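You operate a simulated robot arm through the tools that you are given. There is no shell and no other tool.

Carry out the task below with a simulated robot arm. There is one attempt and no reset: what you move stays moved.

Task
Read vial 29 and stand it in the rack the display names.
Fine: switch the reader on; its lid ends shut. Set down upright: what you pick out.

Only the result counts: the job must be done as asked and must still hold three seconds after the hand-in. Knocking over, shifting, dropping, spilling or breaking anything else fails it. A push-on lid holds only when it is set on centred and level and pressed home; a screw cap is set on level and turned clockwise until tight.

Robot
A 7-joint arm with a three-finger gripper, fixed in place. Base frame: the origin is on the floor under the middle of its stand, x ahead of it, y to its left, z up; the work surface is at about z = 0.88. Units: m, rad, N and s.
It reaches about 1.342 m from its shoulder. Its first joint turns from -2.897 to 2.897 rad. Payload 2.69 kg.
Tool frame: the origin (TCP) lies between the finger pads and is the grasp point; the fingertips stand 0.03 m ahead of it; z points along the fingers, y is the line along which they close. The gripper opens to 0.128 m; its body begins 0.117 m behind the TCP.
Orientation is that of the tool frame in the base frame, as a unit quaternion [x, y, z, w]. With the fingers straight down and closing along the base's y, the tool's x points along the base's -x, its y along +y and its z along -z.

Tools
- The arm moves only by the tool play_rows. Its arguments are lists of equal length, an entry for each row: "hand": the opening, from 0 (shut) to 1 (fully open); "dp": the shift along the base's x, y, z in units of 250 mm (1.0 is 250 mm), a list of three; "dr": the turn, a rotation vector about the base's x, y, z in units of 60 degrees (1.0 is 60 degrees), a list of three. In form: {"hand": [hand, ...], "dp": [[x, y, z], ...], "dr": [[wx, wy, wz], ...]}. A call has 1 to 20 rows; each row is the pose to reach, as a shift and turn from the pose commanded when the call began. A call with a number of a shift or a turn outside -1 to 1 is refused whole. Rows are played at 5 a second. More than 0.05 m and 0.15 rad between two rows, or a gripper value outside its range, and nothing of the call is played. A pose out of reach is approached as far as the arm can. The call stops where the force on the tool passes 80 N (or 10 N more than at its start, if that is more) or the arm is blocked; 0.2 s more then pass. The fingers move at their own pace (about 0.127 m/s each) and stop on an object; they squeeze with about 32 N. The grip force told is the motor's: it shows also when the fingers shut on nothing. Time passes only in rows, and 0.2 s behind the last, so rows that repeat a pose let the fingers close. The reply holds the time, the measured pose of the TCP, the force on the tool along the base axes, the opening and the grip force, in the units named above and with some noise, with the torque about the TCP (base axes, N m) and any sound that the robot's microphone picked up, and new pictures: "views" is both (left out), scene, wrist or none.
- Cameras (640 x 400 px; columns grow to the right, rows downward): "scene" is fixed at [0.2207, -0.4989, 1.6109]; the picture's right is [0.87, -0.49, 0.00], its down [-0.21, -0.38, -0.90] and it looks along [0.44, 0.78, -0.44] (base axes); focal length 327 px, centre (320, 200). "wrist" rides on the gripper at [0.058, 0.054, -0.131] in the tool frame; the picture's right is [-0.68, 0.74, 0.00], its down [-0.62, -0.57, -0.55] and it looks along [-0.40, -0.37, 0.84] (tool axes); focal length 234 px, centre (320, 200). There is no depth. A picture from a camera that has moved, and an enlarged one, comes with that camera's place and axes in the base frame and with its lens.
- lift_body(by): moves the trunk up (or, below 0, down) by that many m; the arm rides with it, the base frame stays. It gives what a move gives, with no picture.
- zoom(camera, box): a new picture of the part [left, top, right, bottom] of that camera's present view, enlarged. It takes no simulated time.
- hand_in(): hands the job in; it is judged then, once.

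Nothing tells you positions but the pictures and the camera data. Unless the task says otherwise, let go and move clear before handing in.

The tools are called after "Call:" as name(argument=value, ...) on one line, values as JSON. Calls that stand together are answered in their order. play_rows: Moves the arm, as the interface text tells. Its arguments: {"type":"object","properties":{"hand":{"type":"array"},"dp":{"type":"array"},"dr":{"type":"array"},"views":{"type":"string","enum":["both","scene","wrist","none"]}},"required":["hand","dp","dr"]} The other tools are called the same way: lift_body (by) moves the trunk up or down; zoom (camera, box) takes an enlarged picture of a part of a camera's view; hand_in () hands the job in.

At the start:

```text
clock: 0.0
ee_pos: [0.5176, 0.4671, 1.3311]
ee_rot: [0.0, 1.0, 0.0, 0.0]
force: [0.3, 0.1, -0.1]
torque: [-0.02, 0.04, -0.02]
gripper_width: 0.1281
grasp_force: 0.1
trunk travel left (down, up): [-0.25, 0.1]
```

scene: 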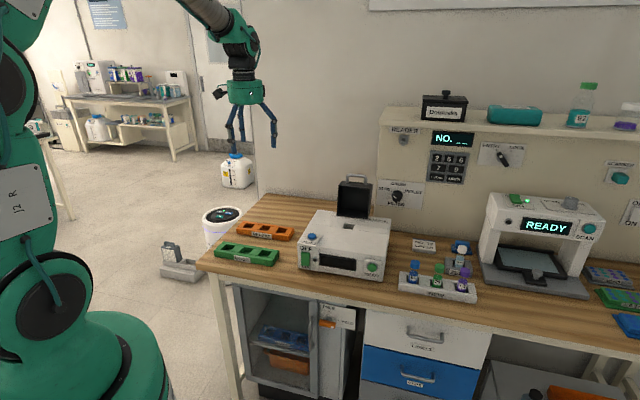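
wrist: 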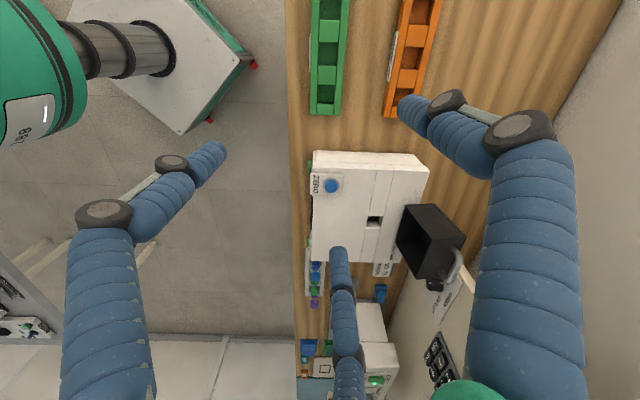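

I see a bench with a white reader (lid open), a green rack and an orange rack to the left, a vial rack with coloured caps, and another device with READY on its display. I'll zoom in to read the labels before moving anything.

Call:
zoom(camera="scene", box=[280, 170, 420, 290])

Call:
zoom(camera="scene", box=[380, 225, 500, 310])

Call:
zoom(camera="scene", box=[370, 80, 540, 220])

Call:
zoom(camera="scene", box=[470, 170, 640, 310])

Call:
zoom(camera="scene", box=[190, 200, 310, 280])

```text
3.33 times, centred on (350, 230) of scene
camera zoom: at [0.2207, -0.4989, 1.6109], right [0.87, -0.49, 0.0], down [-0.21, -0.38, -0.9], along [0.44, 0.78, -0.44], focal length 1089 px, centre (220, 100)
```

zoom: 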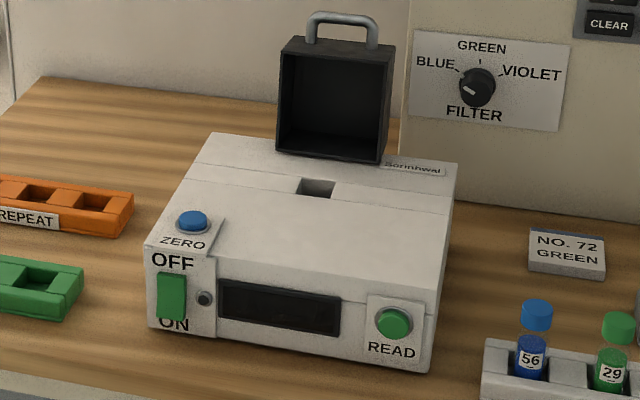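

```text
4.71 times, centred on (440, 268) of scene
camera zoom: at [0.2207, -0.4989, 1.6109], right [0.87, -0.49, 0.0], down [-0.21, -0.38, -0.9], along [0.44, 0.78, -0.44], focal length 1537 px, centre (-245, -118)
```

zoom: 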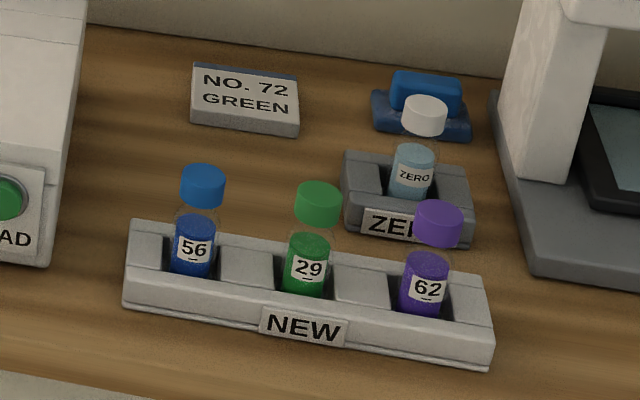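

```text
2.86 times, centred on (455, 150) of scene
camera zoom: at [0.2207, -0.4989, 1.6109], right [0.87, -0.49, 0.0], down [-0.21, -0.38, -0.9], along [0.44, 0.78, -0.44], focal length 933 px, centre (-66, 343)
```

zoom: 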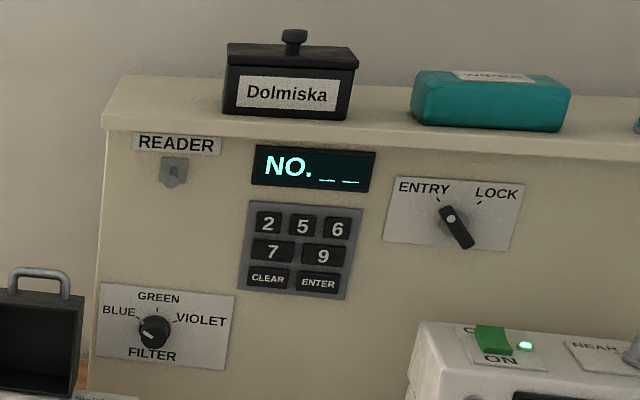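

```text
2.86 times, centred on (555, 240) of scene
camera zoom: at [0.2207, -0.4989, 1.6109], right [0.87, -0.49, 0.0], down [-0.21, -0.38, -0.9], along [0.44, 0.78, -0.44], focal length 933 px, centre (-351, 86)
```

zoom: 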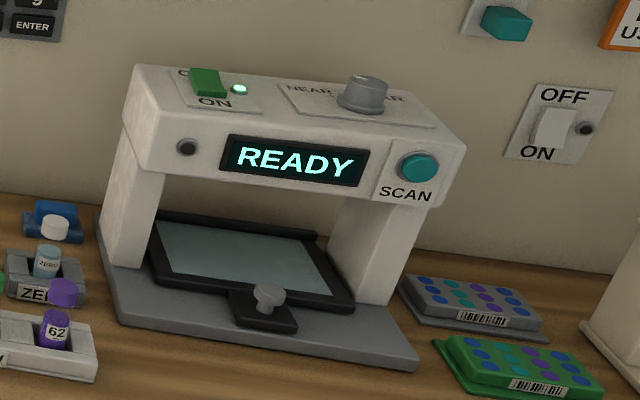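

```text
5.00 times, centred on (250, 240) of scene
camera zoom: at [0.2207, -0.4989, 1.6109], right [0.87, -0.49, 0.0], down [-0.21, -0.38, -0.9], along [0.44, 0.78, -0.44], focal length 1633 px, centre (670, 0)
```

zoom: 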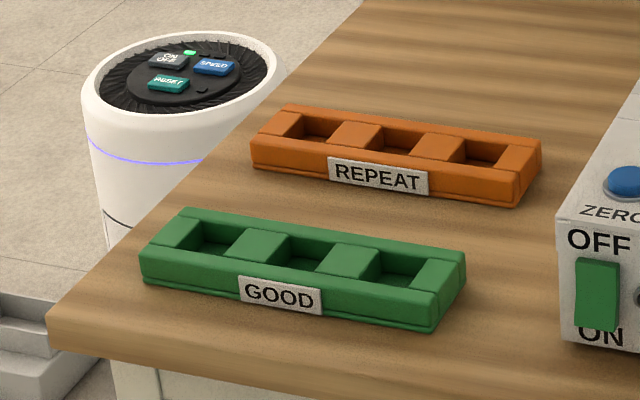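

I can see vials 56, 29 and 62 in the NEW rack, a ZERO vial in its own holder, and a card "NO. 72 GREEN". There is also a reader panel with a keypad, a filter dial and an ENTRY/LOCK dial. I'll zoom in on the remaining details.

Call:
zoom(camera="scene", box=[385, 120, 425, 150])

Call:
zoom(camera="scene", box=[370, 170, 430, 215])

Call:
zoom(camera="scene", box=[400, 230, 480, 290])

Call:
zoom(camera="scene", box=[560, 80, 640, 240])

Call:
zoom(camera="scene", box=[230, 280, 420, 400])

Call:
zoom(camera="wrist", box=[290, 130, 480, 330])

```text
13.33 times, centred on (405, 135) of scene
camera zoom: at [0.2207, -0.4989, 1.6109], right [0.87, -0.49, 0.0], down [-0.21, -0.38, -0.9], along [0.44, 0.78, -0.44], focal length 4354 px, centre (-813, 1067)
```

zoom: 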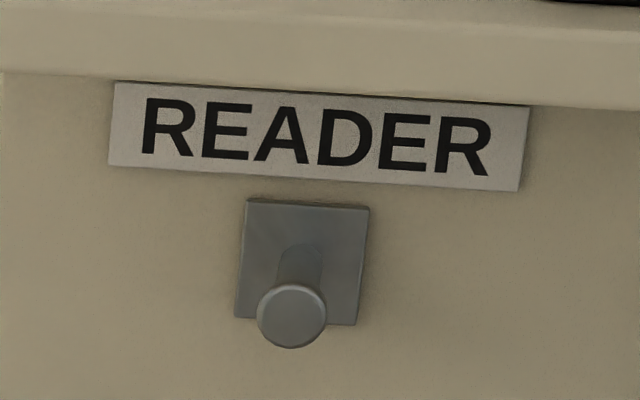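

```text
8.89 times, centred on (400, 192) of scene
camera zoom: at [0.2207, -0.4989, 1.6109], right [0.87, -0.49, 0.0], down [-0.21, -0.38, -0.9], along [0.44, 0.78, -0.44], focal length 2903 px, centre (-391, 267)
```

zoom: 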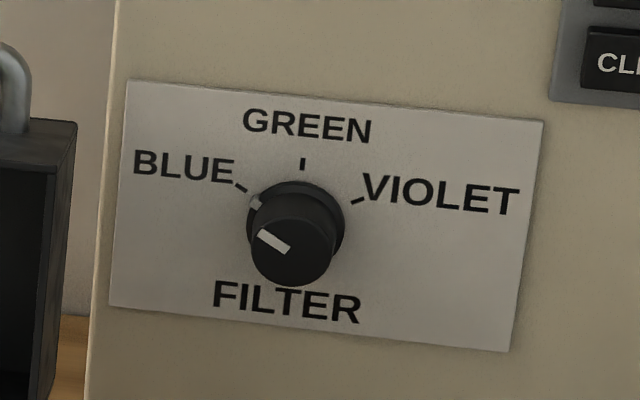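

```text
6.67 times, centred on (440, 260) of scene
camera zoom: at [0.2207, -0.4989, 1.6109], right [0.87, -0.49, 0.0], down [-0.21, -0.38, -0.9], along [0.44, 0.78, -0.44], focal length 2177 px, centre (-480, -200)
```

zoom: 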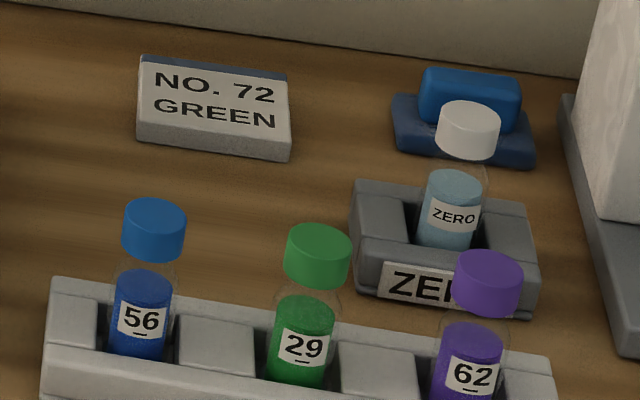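

```text
2.50 times, centred on (600, 160) of scene
camera zoom: at [0.2207, -0.4989, 1.6109], right [0.87, -0.49, 0.0], down [-0.21, -0.38, -0.9], along [0.44, 0.78, -0.44], focal length 816 px, centre (-380, 300)
```

zoom: 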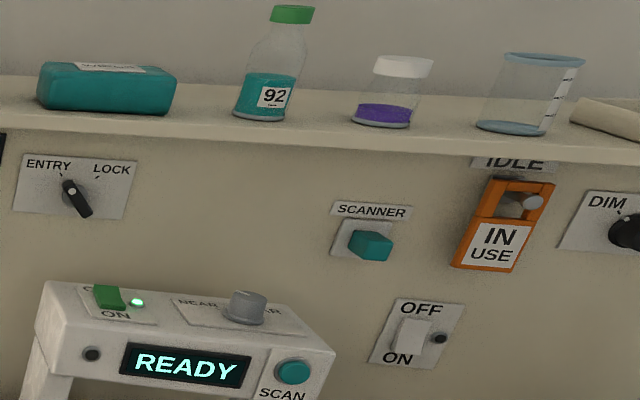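

```text
3.33 times, centred on (325, 340) of scene
camera zoom: at [0.2207, -0.4989, 1.6109], right [0.87, -0.49, 0.0], down [-0.21, -0.38, -0.9], along [0.44, 0.78, -0.44], focal length 1089 px, centre (303, -267)
```

zoom: 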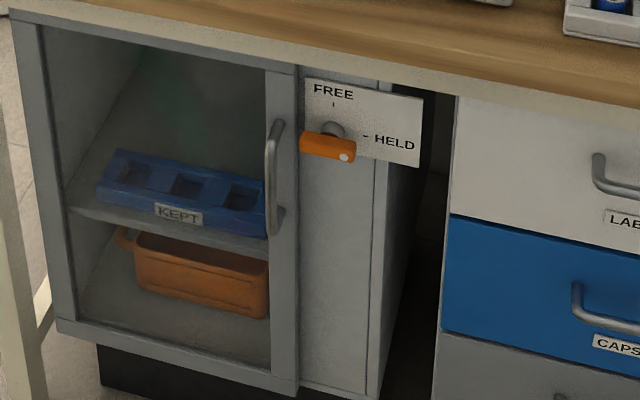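

```text
2.00 times, centred on (385, 230) of wrist
camera zoom: at [0.4601, 0.5202, 1.4629], right [0.68, 0.74, 0.0], down [0.62, -0.57, 0.55], along [0.4, -0.37, -0.84], focal length 468 px, centre (190, 140)
```

zoom: 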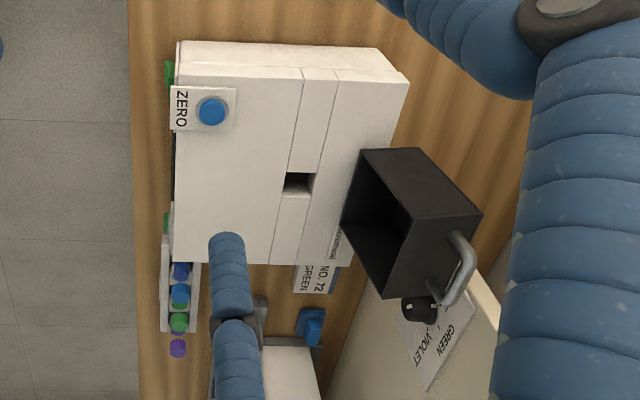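

The bench runs diagonally to the base axes. The reader sits in front of the arm, with its power rocker at front left. Before moving I'll look closely at the gripper, the wall fittings and the reader front.

Call:
zoom(camera="scene", box=[200, 50, 300, 170])

Call:
zoom(camera="scene", box=[595, 155, 640, 200])

Call:
zoom(camera="scene", box=[290, 215, 350, 280])

Call:
zoom(camera="scene", box=[320, 165, 400, 240])

Call:
zoom(camera="wrist", box=[0, 0, 640, 400])

```text
3.33 times, centred on (250, 110) of scene
camera zoom: at [0.2207, -0.4989, 1.6109], right [0.87, -0.49, 0.0], down [-0.21, -0.38, -0.9], along [0.44, 0.78, -0.44], focal length 1089 px, centre (553, 500)
```

zoom: 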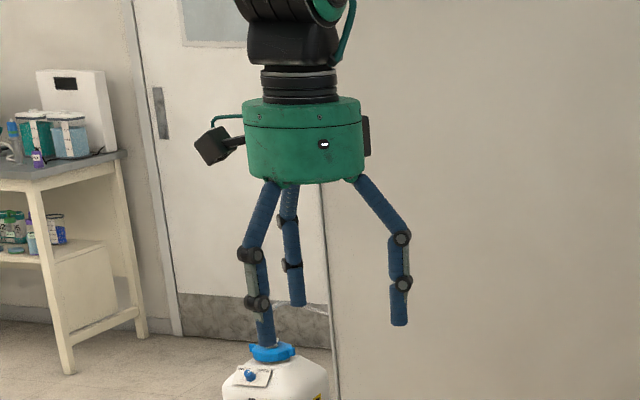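

```text
8.89 times, centred on (618, 178) of scene
camera zoom: at [0.2207, -0.4989, 1.6109], right [0.87, -0.49, 0.0], down [-0.21, -0.38, -0.9], along [0.44, 0.78, -0.44], focal length 2903 px, centre (-2324, 400)
```

zoom: 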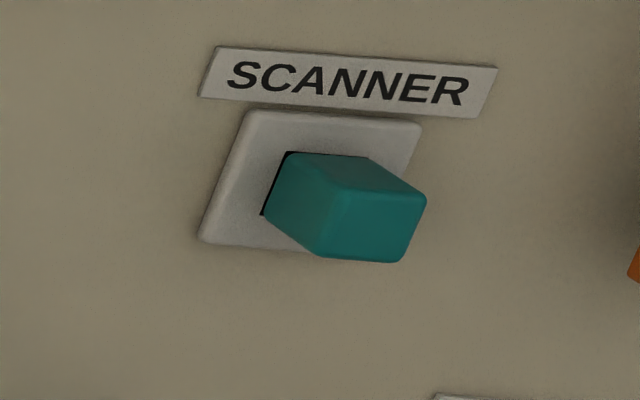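

```text
6.15 times, centred on (320, 248) of scene
camera zoom: at [0.2207, -0.4989, 1.6109], right [0.87, -0.49, 0.0], down [-0.21, -0.38, -0.9], along [0.44, 0.78, -0.44], focal length 2010 px, centre (320, -92)
```

zoom: 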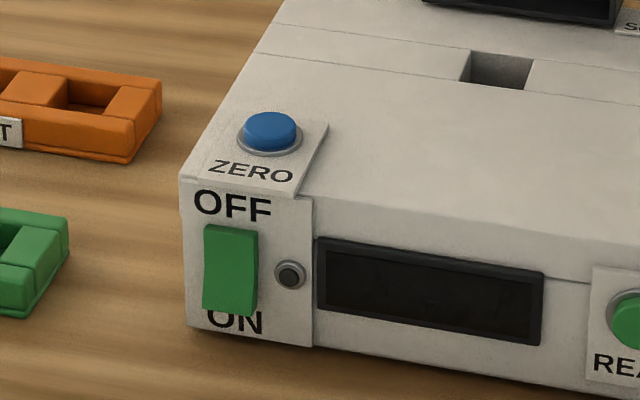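

```text
5.33 times, centred on (360, 202) of scene
camera zoom: at [0.2207, -0.4989, 1.6109], right [0.87, -0.49, 0.0], down [-0.21, -0.38, -0.9], along [0.44, 0.78, -0.44], focal length 1742 px, centre (107, 187)
```

zoom: 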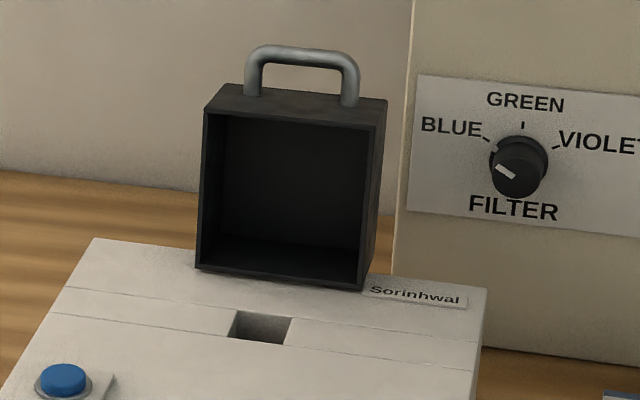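

```text
1.00 times, centred on (320, 200) of wrist (not enlarged: the box is as wide or as high as the picture)
camera zoom: at [0.4601, 0.5202, 1.4629], right [0.68, 0.74, 0.0], down [0.62, -0.57, 0.55], along [0.4, -0.37, -0.84], focal length 234 px, centre (320, 200)
```

zoom: 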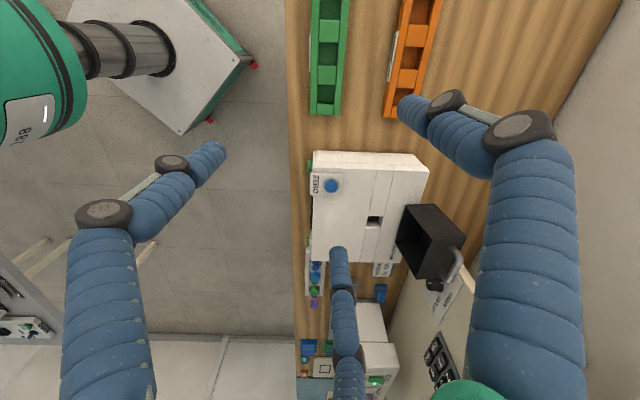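

The gripper has three fingers at 120°, and the lid looks like a black box hinged at the back of the reader. I'll turn the tool to line up with the bench and move above the reader's left front to get a close wrist view.

Call:
play_rows(hand=[1, 1, 1, 1, 1, 1, 1], dp=[[0.04, -0.09, -0.045], [0.08, -0.18, -0.09], [0.12, -0.27, -0.14], [0.16, -0.36, -0.18], [0.2, -0.45, -0.23], [0.264, -0.628, -0.32], [0.264, -0.628, -0.32]], dr=[[0, 0, 0.127], [0, 0, 0.254], [0, 0, 0.38], [0, 0, 0.507], [0, 0, 0.634], [0, 0, 0.76], [0, 0, 0.76]])

```text
refused: row 6 steps farther than a row can; nothing moved
```

The step in row 6 was too large, so nothing moved. I'll send the same move with evenly spaced rows.

Call:
play_rows(hand=[1, 1, 1, 1, 1, 1, 1], dp=[[0.04, -0.1, -0.05], [0.08, -0.2, -0.1], [0.12, -0.3, -0.15], [0.16, -0.4, -0.2], [0.21, -0.5, -0.26], [0.264, -0.628, -0.32], [0.264, -0.628, -0.32]], dr=[[0, 0, 0.127], [0, 0, 0.254], [0, 0, 0.38], [0, 0, 0.507], [0, 0, 0.634], [0, 0, 0.76], [0, 0, 0.76]])

```text
clock: 1.6
ee_pos: [0.5836, 0.3106, 1.2509]
ee_rot: [-0.389, 0.921, 0.0, 0.0]
force: [0.5, 0.4, -1.5]
torque: [0.02, 0.03, -0.01]
gripper_width: 0.128
grasp_force: 0.1
trunk travel left (down, up): [-0.25, 0.1]
camera wrist: at [0.5055, 0.3049, 1.3827], right [-0.05, 1.0, 0.0], down [0.83, 0.05, 0.55], along [0.55, 0.03, -0.84], focal length 234 px, centre (320, 200)
```

scene: 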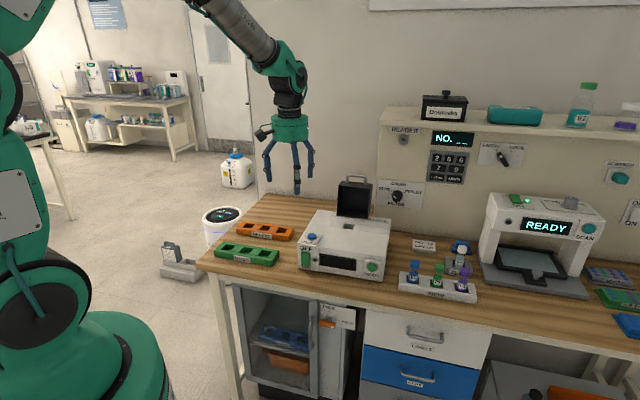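
wrist: 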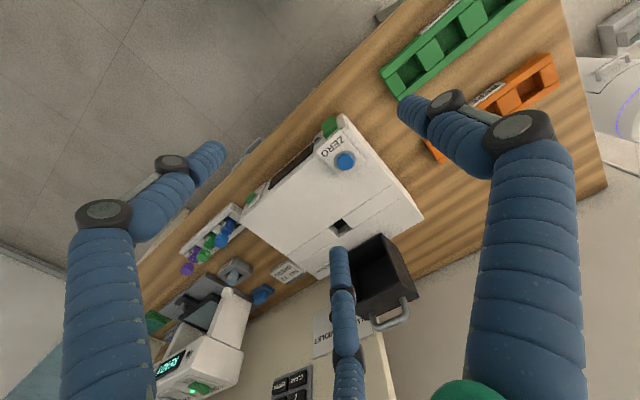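

The wrist image is upside-down relative to the bench, but it shows the reader, racks and lid. I'll zoom in to measure positions.

Call:
zoom(camera="wrist", box=[230, 100, 430, 225])

Call:
zoom(camera="wrist", box=[300, 200, 460, 300])

Call:
zoom(camera="wrist", box=[150, 190, 310, 290])

Call:
zoom(camera="scene", box=[290, 170, 400, 285])

```text
3.20 times, centred on (330, 162) of wrist
camera zoom: at [0.5055, 0.3049, 1.3827], right [-0.05, 1.0, 0.0], down [0.83, 0.05, 0.55], along [0.55, 0.03, -0.84], focal length 749 px, centre (288, 320)
```

zoom: 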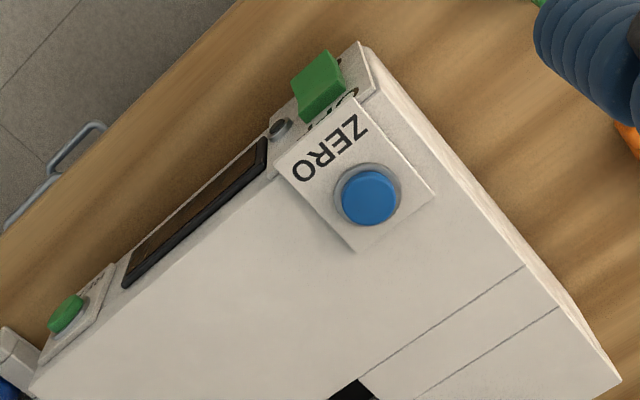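

```text
4.00 times, centred on (380, 250) of wrist
camera zoom: at [0.5055, 0.3049, 1.3827], right [-0.05, 1.0, 0.0], down [0.83, 0.05, 0.55], along [0.55, 0.03, -0.84], focal length 937 px, centre (80, 0)
```

zoom: 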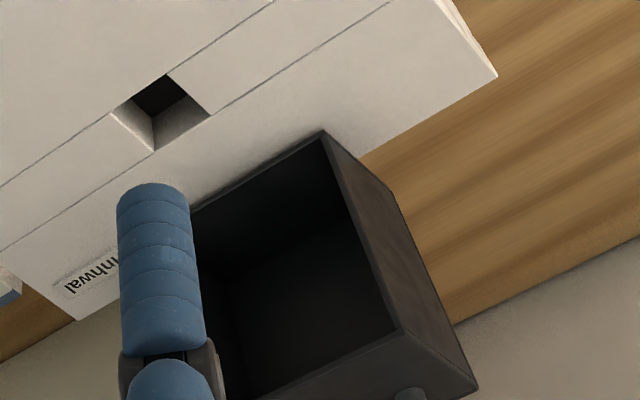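

```text
4.00 times, centred on (230, 240) of wrist
camera zoom: at [0.5055, 0.3049, 1.3827], right [-0.05, 1.0, 0.0], down [0.83, 0.05, 0.55], along [0.55, 0.03, -0.84], focal length 937 px, centre (680, 40)
```

zoom: 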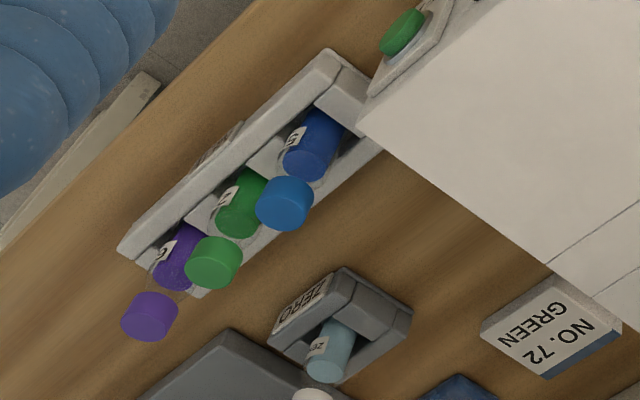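

```text
3.48 times, centred on (345, 228) of scene
camera zoom: at [0.2207, -0.4989, 1.6109], right [0.87, -0.49, 0.0], down [-0.21, -0.38, -0.9], along [0.44, 0.78, -0.44], focal length 1136 px, centre (233, 104)
```

zoom: 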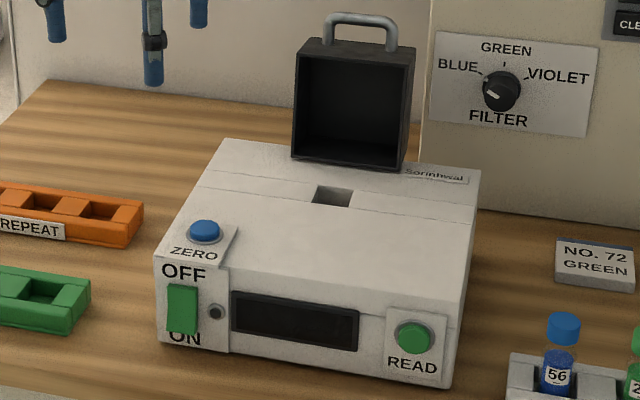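

The reader's top is at about z = 0.977 and its front face is near 0.685 m out along the bench normal. The rocker is at about (0.629, 0.329, 0.934), and pressing its lower half should turn it on. I'll shut the fingers, tilt the tool about 45° toward the reader and come down in front of it.

Call:
play_rows(hand=[0, 0, 0, 0, 0, 0, 0], dp=[[-0.007, -0.02, -0.15], [-0.014, -0.04, -0.3], [-0.021, -0.06, -0.45], [-0.028, -0.08, -0.6], [-0.035, -0.1, -0.75], [-0.043, -0.126, -0.9], [-0.043, -0.126, -0.98]], dr=[[0.0893, -0.0875, 0], [0.1785, -0.175, 0], [0.2678, -0.2625, 0], [0.357, -0.35, 0], [0.4463, -0.4375, 0], [0.5355, -0.525, 0], [0.5355, -0.525, 0]])

```text
clock: 3.2
ee_pos: [0.573, 0.279, 1.0076]
ee_rot: [-0.359, 0.851, 0.148, 0.354]
force: [-0.4, -1.4, -0.4]
torque: [-0.01, -0.01, -0.03]
gripper_width: 0.0024
grasp_force: 31.1
trunk travel left (down, up): [-0.25, 0.1]
camera wrist: at [0.4409, 0.2194, 1.0588], right [-0.19, 0.86, 0.48], down [0.44, -0.36, 0.82], along [0.88, 0.37, -0.3], focal length 234 px, centre (320, 200)
```

scene: 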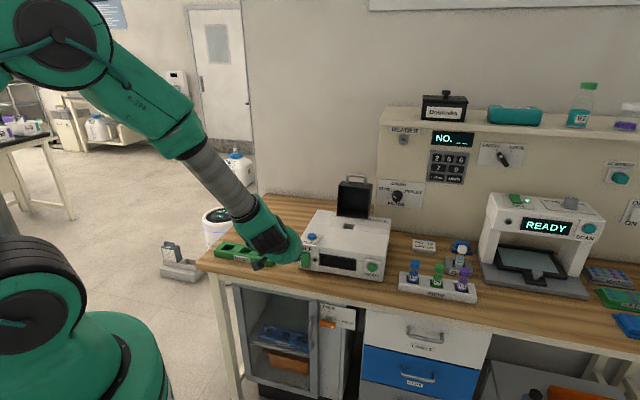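
wrist: 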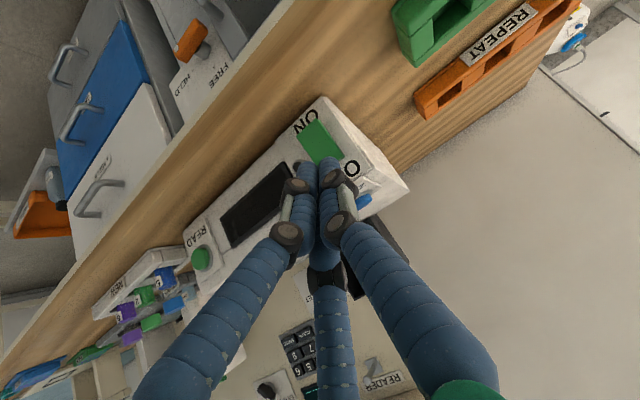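

The fingers are shut and the wrist camera now shows the rocker clearly. I'll zoom in to work out its exact position and which side is down.

Call:
zoom(camera="wrist", box=[260, 90, 420, 220])

Call:
zoom(camera="scene", box=[260, 210, 340, 280])

```text
3.08 times, centred on (340, 155) of wrist
camera zoom: at [0.4409, 0.2194, 1.0588], right [-0.19, 0.86, 0.48], down [0.44, -0.36, 0.82], along [0.88, 0.37, -0.3], focal length 720 px, centre (258, 338)
```

zoom: 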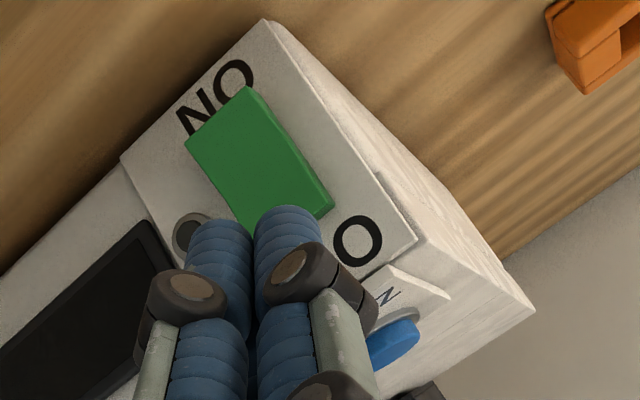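

```text
5.71 times, centred on (300, 245) of scene
camera zoom: at [0.2207, -0.4989, 1.6109], right [0.87, -0.49, 0.0], down [-0.21, -0.38, -0.9], along [0.44, 0.78, -0.44], focal length 1866 px, centre (434, -57)
```

zoom: 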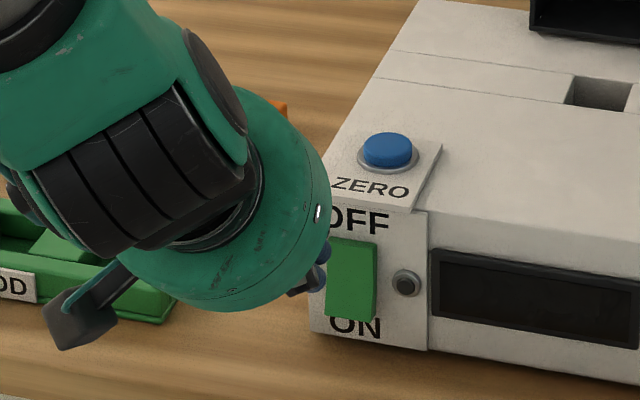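

The rocker spans about z 0.910 to 0.960, with its lower half near z = 0.92. I'll lower the tips to that height and approach in small steps along the bench normal.

Call:
play_rows(hand=[0, 0, 0, 0], dp=[[0, 0, -0.15], [0, 0, -0.312], [0.028, 0.0286, -0.312], [0.056, 0.0571, -0.312]], dr=[[0, 0, 0], [0, 0, 0], [0, 0, 0], [0, 0, 0]])

Call:
zoom(camera="wrist", box=[260, 90, 420, 220])

```text
clock: 4.2
ee_pos: [0.5882, 0.2933, 0.928]
ee_rot: [-0.358, 0.852, 0.148, 0.353]
force: [-0.4, 0.1, -0.2]
torque: [0.03, 0.01, -0.04]
gripper_width: 0.0022
grasp_force: 31.6
trunk travel left (down, up): [-0.25, 0.1]
camera wrist: at [0.4561, 0.2337, 0.9804], right [-0.19, 0.86, 0.48], down [0.44, -0.36, 0.82], along [0.88, 0.37, -0.3], focal length 234 px, centre (320, 200)
```

scene: 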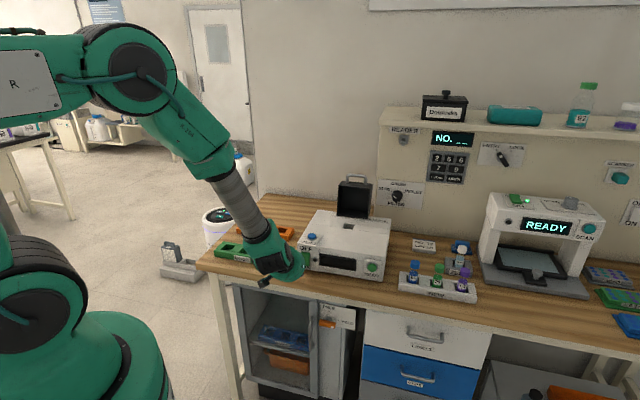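
wrist: 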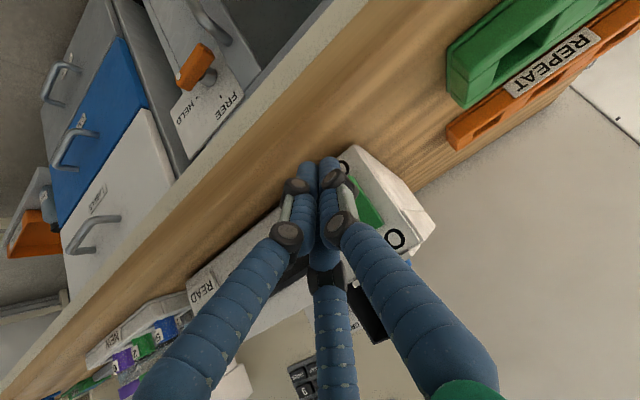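

```text
3.08 times, centred on (340, 155) of wrist
camera zoom: at [0.4561, 0.2337, 0.9804], right [-0.19, 0.86, 0.48], down [0.44, -0.36, 0.82], along [0.88, 0.37, -0.3], focal length 720 px, centre (258, 338)
```

zoom: 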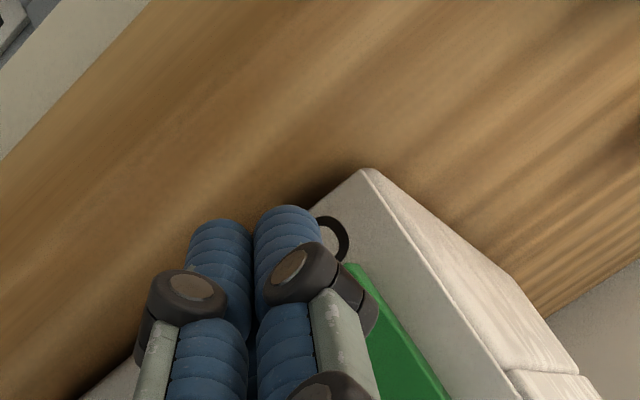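

The tips are in front of the lower half of the rocker; the offset in the view is only perspective. I'll push forward in small steps and watch the force.

Call:
play_rows(hand=[0, 0, 0, 0], dp=[[0.014, 0.0143, 0], [0.028, 0.0286, 0], [0.035, 0.0357, 0], [0.042, 0.0428, 0]], dr=[[0, 0, 0], [0, 0, 0], [0, 0, 0], [0, 0, 0]], views="both")

Call:
zoom(camera="scene", box=[260, 210, 400, 290])

```text
clock: 5.2
ee_pos: [0.5982, 0.3045, 0.9282]
ee_rot: [-0.358, 0.852, 0.148, 0.353]
force: [0.2, 0.5, -1.0]
torque: [-0.01, 0.01, -0.01]
gripper_width: 0.0021
grasp_force: 32.0
trunk travel left (down, up): [-0.25, 0.1]
camera wrist: at [0.4662, 0.2447, 0.9801], right [-0.19, 0.86, 0.48], down [0.44, -0.36, 0.82], along [0.88, 0.37, -0.31], focal length 234 px, centre (320, 200)
```

scene: 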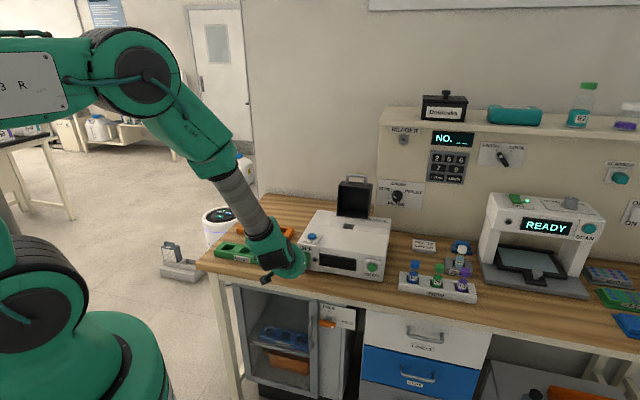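
wrist: 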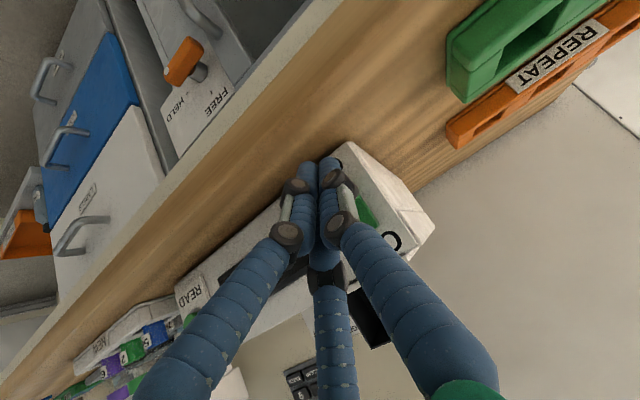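

```text
4.57 times, centred on (330, 250) of scene
camera zoom: at [0.2207, -0.4989, 1.6109], right [0.87, -0.49, 0.0], down [-0.21, -0.38, -0.9], along [0.44, 0.78, -0.44], focal length 1493 px, centre (274, -29)
```

zoom: 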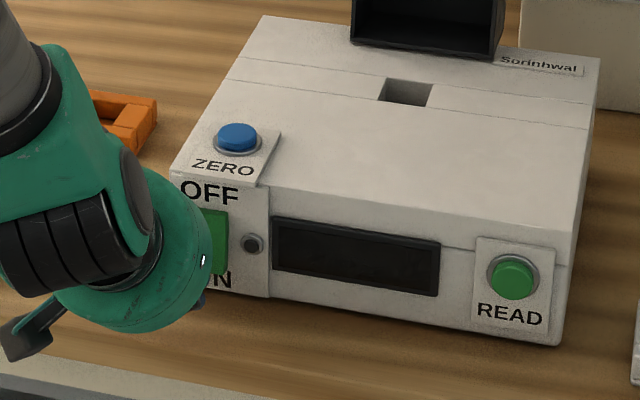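

No contact yet; the tips are at about d = 0.657. I'll keep going in 3 mm steps.

Call:
play_rows(hand=[0, 0, 0], dp=[[0.0084, 0.0086, 0], [0.0168, 0.0171, 0], [0.0252, 0.0257, 0]], dr=[[0, 0, 0], [0, 0, 0], [0, 0, 0]], views="scene")

Call:
zoom(camera="scene", box=[260, 210, 400, 290])

```text
clock: 6.0
ee_pos: [0.6048, 0.3091, 0.9299]
ee_rot: [-0.358, 0.852, 0.149, 0.353]
force: [0.1, 0.0, -0.2]
torque: [0.0, -0.01, -0.03]
gripper_width: 0.0021
grasp_force: 30.9
trunk travel left (down, up): [-0.25, 0.1]
```

scene: 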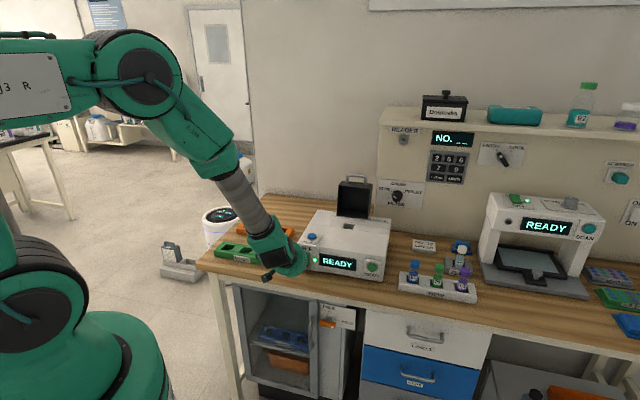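

```text
4.57 times, centred on (330, 250) of scene
camera zoom: at [0.2207, -0.4989, 1.6109], right [0.87, -0.49, 0.0], down [-0.21, -0.38, -0.9], along [0.44, 0.78, -0.44], focal length 1493 px, centre (274, -29)
```

zoom: 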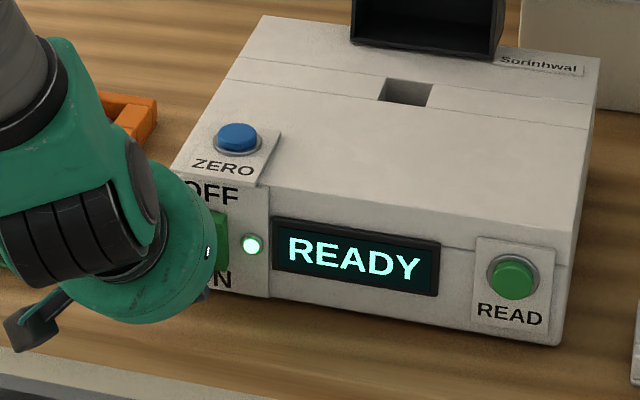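

The reader is on and its display reads READY. Next I'll back off and slide along to the READ button, at about s = 0.447 and z = 0.942. A probe press should show what the reader asks for.

Call:
play_rows(hand=[0, 0, 0, 0, 0, 0, 0, 0], dp=[[-0.084, -0.0857, 0], [-0.112, -0.1142, 0.04], [0.018, -0.242, 0.08], [0.148, -0.37, 0.08], [0.278, -0.497, 0.08], [0.41, -0.626, 0.08], [0.542, -0.756, 0.08], [0.542, -0.756, 0.08]], dr=[[0, 0, 0], [0, 0, 0], [0, 0, 0], [0, 0, 0], [0, 0, 0], [0, 0, 0], [0, 0, 0], [0, 0, 0]])

Call:
zoom(camera="scene", box=[290, 215, 410, 290])

Call:
zoom(camera="wrist", box=[240, 90, 400, 220])

```text
clock: 7.8
ee_pos: [0.742, 0.1203, 0.9503]
ee_rot: [-0.358, 0.852, 0.148, 0.353]
force: [0.8, 0.0, 0.2]
torque: [0.05, 0.02, 0.03]
gripper_width: 0.0018
grasp_force: 31.8
trunk travel left (down, up): [-0.25, 0.1]
camera wrist: at [0.6089, 0.0606, 1.0011], right [-0.19, 0.86, 0.48], down [0.44, -0.36, 0.82], along [0.88, 0.37, -0.31], focal length 234 px, centre (320, 200)
```

scene: 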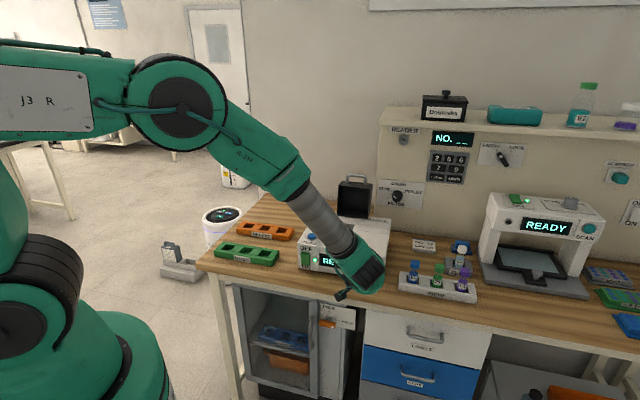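
wrist: 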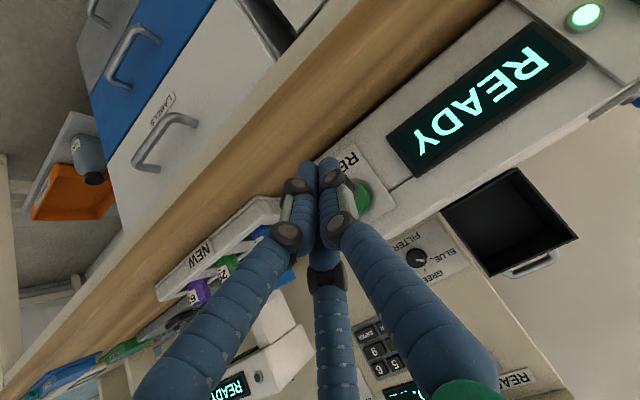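

```text
5.33 times, centred on (350, 252) of scene
camera zoom: at [0.2207, -0.4989, 1.6109], right [0.87, -0.49, 0.0], down [-0.21, -0.38, -0.9], along [0.44, 0.78, -0.44], focal length 1742 px, centre (160, -80)
```

zoom: 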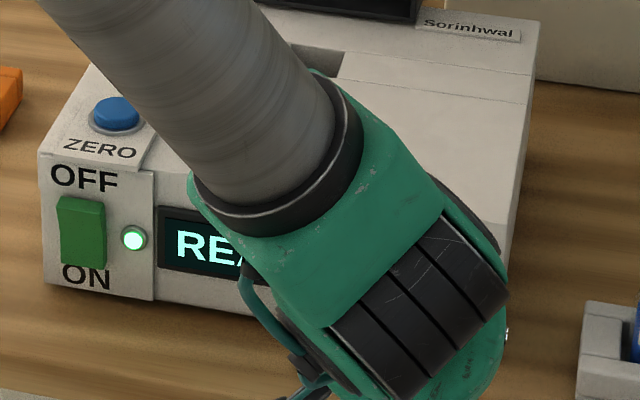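

```text
3.08 times, centred on (320, 155) of wrist
camera zoom: at [0.6089, 0.0606, 1.0011], right [-0.19, 0.86, 0.48], down [0.44, -0.36, 0.82], along [0.88, 0.37, -0.31], focal length 720 px, centre (320, 338)
```

zoom: 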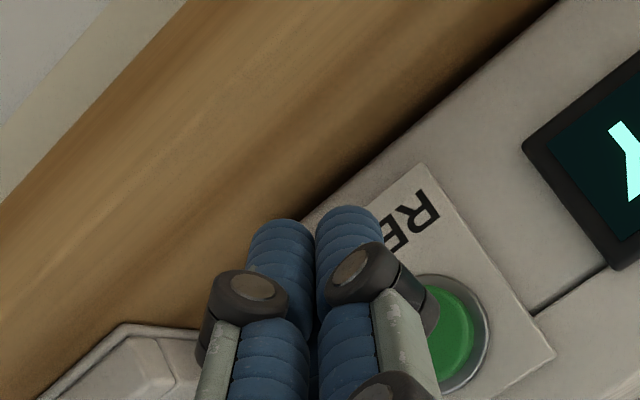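

The tip is aligned with the READ button. I'll push forward gently while watching the display in the wrist view.

Call:
play_rows(hand=[0, 0, 0, 0, 0], dp=[[0.042, 0.0428, 0.008], [0.07, 0.0714, 0.008], [0.084, 0.0857, 0.008], [0.098, 0.1, 0.008], [0.098, 0.1, 0.008]], dr=[[0, 0, 0], [0, 0, 0], [0, 0, 0], [0, 0, 0], [0, 0, 0]], views="wrist")

```text
clock: 9.0
ee_pos: [0.765, 0.1463, 0.9508]
ee_rot: [-0.358, 0.852, 0.148, 0.353]
force: [-0.2, 0.3, 0.2]
torque: [-0.01, 0.02, -0.01]
gripper_width: 0.002
grasp_force: 31.5
trunk travel left (down, up): [-0.25, 0.1]
camera wrist: at [0.6326, 0.0876, 1.0026], right [-0.19, 0.86, 0.48], down [0.44, -0.36, 0.82], along [0.88, 0.37, -0.31], focal length 234 px, centre (320, 200)
```

wrist: 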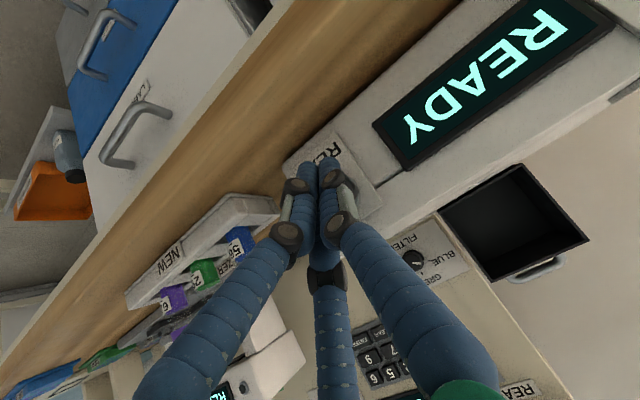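

There's no contact yet, so I'll keep advancing a few millimetres at a time.

Call:
play_rows(hand=[0, 0, 0], dp=[[0.0084, 0.0086, 0], [0.0168, 0.0171, 0], [0.0168, 0.0171, 0]], dr=[[0, 0, 0], [0, 0, 0], [0, 0, 0]], views="wrist")

```text
clock: 9.8
ee_pos: [0.7675, 0.1501, 0.9499]
ee_rot: [-0.358, 0.852, 0.148, 0.353]
force: [-1.5, -1.9, 0.4]
torque: [-0.01, 0.01, 0.0]
gripper_width: 0.0021
grasp_force: 31.4
trunk travel left (down, up): [-0.25, 0.1]
heard: click
camera wrist: at [0.6362, 0.0915, 1.0021], right [-0.19, 0.86, 0.48], down [0.44, -0.36, 0.82], along [0.88, 0.37, -0.31], focal length 234 px, centre (320, 200)
```

wrist: 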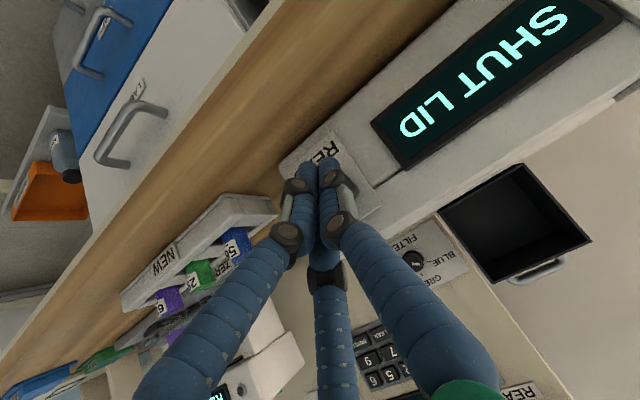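

The reader responds with messages and now says "SHUT LID". I'll back off, untilt, and then turn the tool so a single finger faces the wall to work the lid handle.

Call:
play_rows(hand=[0, 0, 0, 0, 0, 0, 0, 0], dp=[[-0.112, -0.1142, 0], [-0.168, -0.1714, 0.1], [-0.168, -0.1714, 0.28], [-0.168, -0.1714, 0.46], [-0.168, -0.1714, 0.64], [-0.168, -0.1714, 0.82], [-0.168, -0.1714, 1.0], [-0.168, -0.1714, 1.0]], dr=[[0, 0, 0], [0, 0, 0], [-0.107, 0.105, 0], [-0.214, 0.21, 0], [-0.321, 0.315, 0], [-0.428, 0.42, 0], [-0.5355, 0.525, 0], [-0.5355, 0.525, 0]], views="both")

```text
refused: row 3 steps farther than a row can; nothing moved
```

That turn step was slightly too large. I'll spread the untilt over more rows.

Call:
play_rows(hand=[0, 0, 0, 0, 0, 0, 0, 0, 0], dp=[[-0.112, -0.1142, 0], [-0.168, -0.1714, 0.1], [-0.168, -0.1714, 0.26], [-0.168, -0.1714, 0.42], [-0.168, -0.1714, 0.58], [-0.168, -0.1714, 0.74], [-0.168, -0.1714, 0.88], [-0.168, -0.1714, 1.0], [-0.168, -0.1714, 1.0]], dr=[[0, 0, 0], [0, 0, 0], [-0.0893, 0.0875, 0], [-0.1785, 0.175, 0], [-0.2678, 0.2625, 0], [-0.357, 0.35, 0], [-0.4463, 0.4375, 0], [-0.5355, 0.525, 0], [-0.5355, 0.525, 0]], views="both")

```text
clock: 11.8
ee_pos: [0.7261, 0.1078, 1.2009]
ee_rot: [-0.387, 0.922, -0.001, -0.001]
force: [-0.6, 0.7, 0.0]
torque: [-0.01, 0.05, 0.0]
gripper_width: 0.0021
grasp_force: 31.4
trunk travel left (down, up): [-0.25, 0.1]
camera wrist: at [0.648, 0.1026, 1.3321], right [-0.05, 1.0, 0.0], down [0.84, 0.05, 0.55], along [0.55, 0.03, -0.84], focal length 234 px, centre (320, 200)
```

scene: 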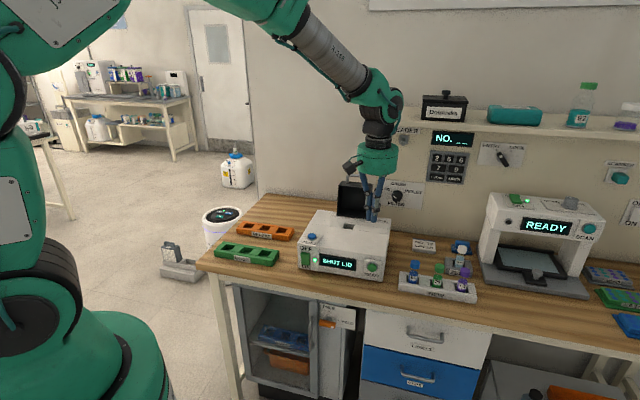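
wrist: 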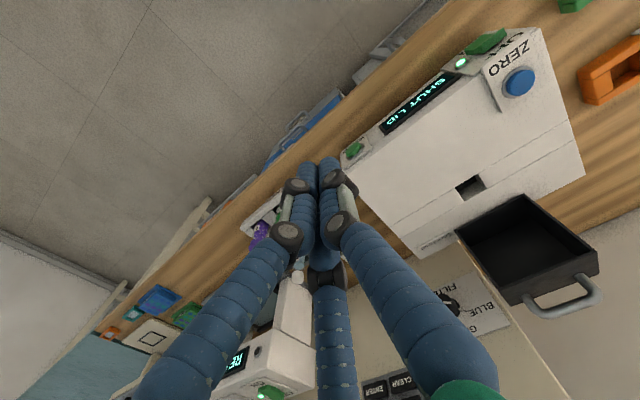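

I have a clear view of the lid from here. I'll zoom in to find the hinge line and the handle.

Call:
zoom(camera="wrist", box=[430, 160, 630, 325])

Call:
zoom(camera="scene", box=[320, 165, 400, 240])

```text
2.42 times, centred on (530, 242) of wrist
camera zoom: at [0.648, 0.1026, 1.3321], right [-0.05, 1.0, 0.0], down [0.84, 0.05, 0.55], along [0.55, 0.03, -0.84], focal length 568 px, centre (-189, 97)
```

zoom: 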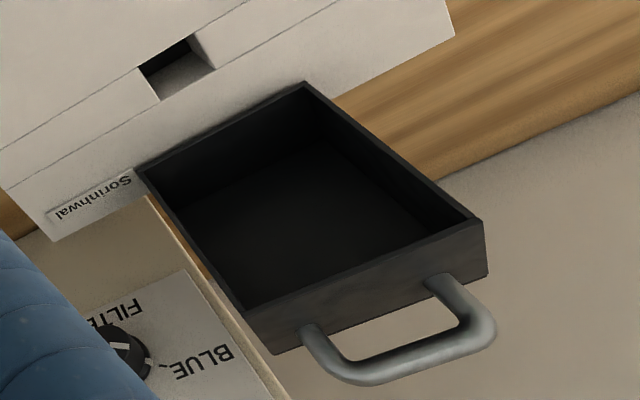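

```text
5.33 times, centred on (360, 202) of scene
camera zoom: at [0.2207, -0.4989, 1.6109], right [0.87, -0.49, 0.0], down [-0.21, -0.38, -0.9], along [0.44, 0.78, -0.44], focal length 1742 px, centre (107, 187)
```

zoom: 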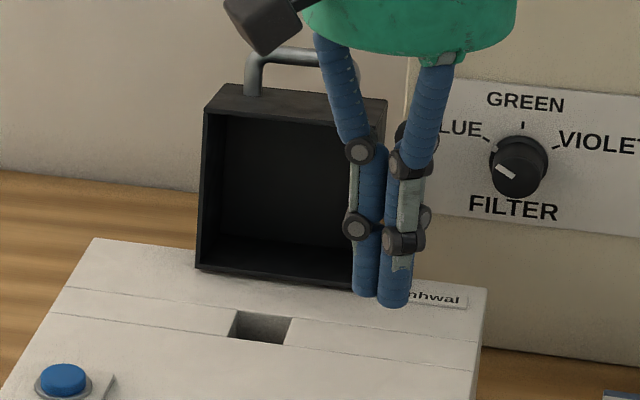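

The geometry from the two cameras agrees. The hinge is at about d = 0.925, z = 0.977, and the handle bar is at about s = 0.34, d = 0.965, z = 1.145. I'll rotate the tool so the single finger points at the wall and move above the lid.

Call:
play_rows(hand=[0, 0, 0, 0, 0.2, 0.4, 0.5, 0.5], dp=[[0.04, 0.085, 0.03], [0.08, 0.17, 0.06], [0.12, 0.255, 0.09], [0.16, 0.34, 0.12], [0.2, 0.425, 0.15], [0.24, 0.51, 0.19], [0.28, 0.595, 0.23], [0.32, 0.68, 0.26]], dr=[[0, 0, -0.125], [0, 0, -0.25], [0, 0, -0.375], [0, 0, -0.5], [0, 0, -0.625], [0, 0, -0.75], [0, 0, -0.875], [0, 0, -1.0]], views="none")

Call:
play_rows(hand=[0.5, 0.5, 0.5, 0.5, 0.5], dp=[[0.053, 0.11, 0.02], [0.106, 0.22, 0.04], [0.16, 0.33, 0.06], [0.211, 0.45, 0.06], [0.211, 0.45, 0.06]], dr=[[0, 0, -0.125], [0, 0, -0.25], [0, 0, -0.375], [0, 0, -0.5], [0, 0, -0.5]], views="both")

```text
clock: 13.6
ee_pos: [0.8062, 0.279, 1.264]
ee_rot: [0.126, 0.992, 0.001, 0.0]
force: [0.9, 0.4, 0.2]
torque: [0.0, -0.04, 0.02]
gripper_width: 0.0641
grasp_force: 0.1
trunk travel left (down, up): [-0.25, 0.1]
```

```text
clock: 14.8
ee_pos: [0.8596, 0.3909, 1.2794]
ee_rot: [0.378, 0.926, -0.001, 0.001]
force: [0.1, 0.5, 0.3]
torque: [-0.01, 0.01, -0.02]
gripper_width: 0.0638
grasp_force: 0.0
trunk travel left (down, up): [-0.25, 0.1]
camera wrist: at [0.8553, 0.4702, 1.4121], right [1.0, 0.05, 0.0], down [0.04, -0.83, 0.55], along [0.03, -0.55, -0.84], focal length 234 px, centre (320, 200)
```

scene: 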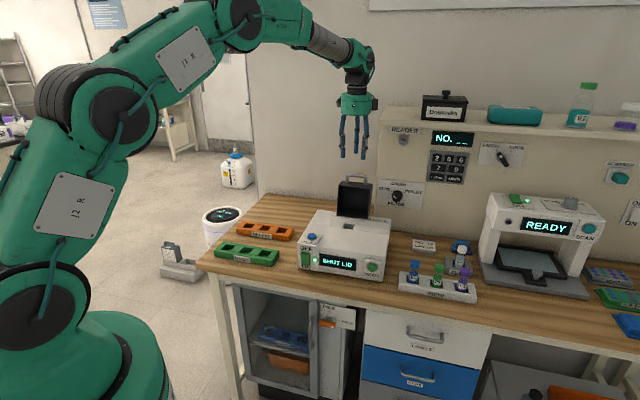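
wrist: 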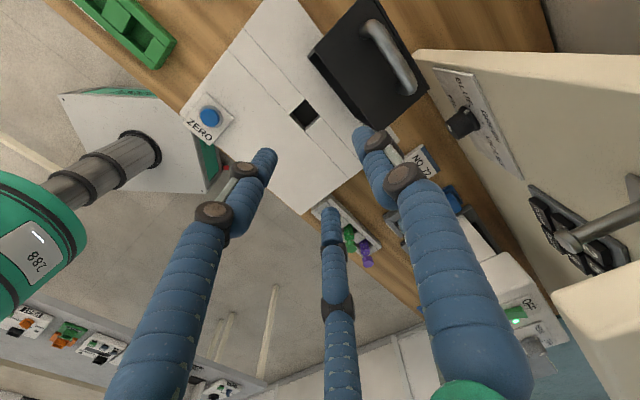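

The tool is aligned and I can see the lid and its handle loop from above. I'll zoom in to measure the handle exactly.

Call:
zoom(camera="wrist", box=[270, 0, 470, 125])

Call:
zoom(camera="scene", box=[310, 130, 410, 230])

```text
3.20 times, centred on (370, 62) of wrist
camera zoom: at [0.8553, 0.4702, 1.4121], right [1.0, 0.05, 0.0], down [0.04, -0.83, 0.55], along [0.03, -0.55, -0.84], focal length 749 px, centre (160, 640)
```

zoom: 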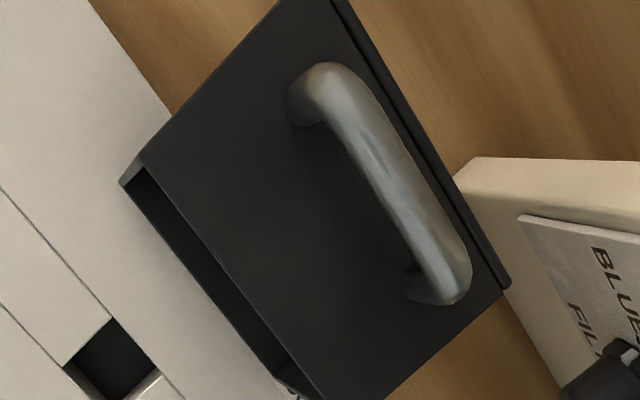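

```text
4.00 times, centred on (360, 180) of scene
camera zoom: at [0.2207, -0.4989, 1.6109], right [0.87, -0.49, 0.0], down [-0.21, -0.38, -0.9], along [0.44, 0.78, -0.44], focal length 1306 px, centre (160, 280)
```

zoom: 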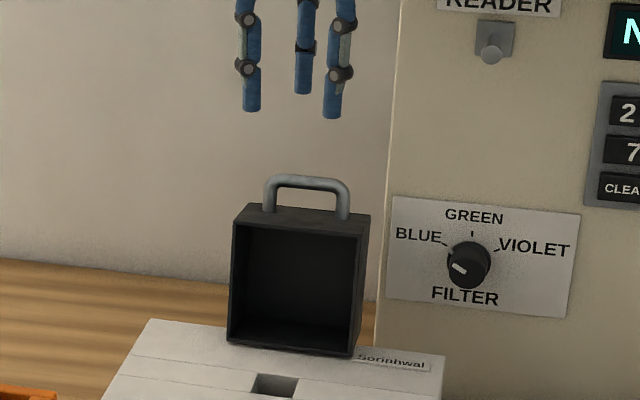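

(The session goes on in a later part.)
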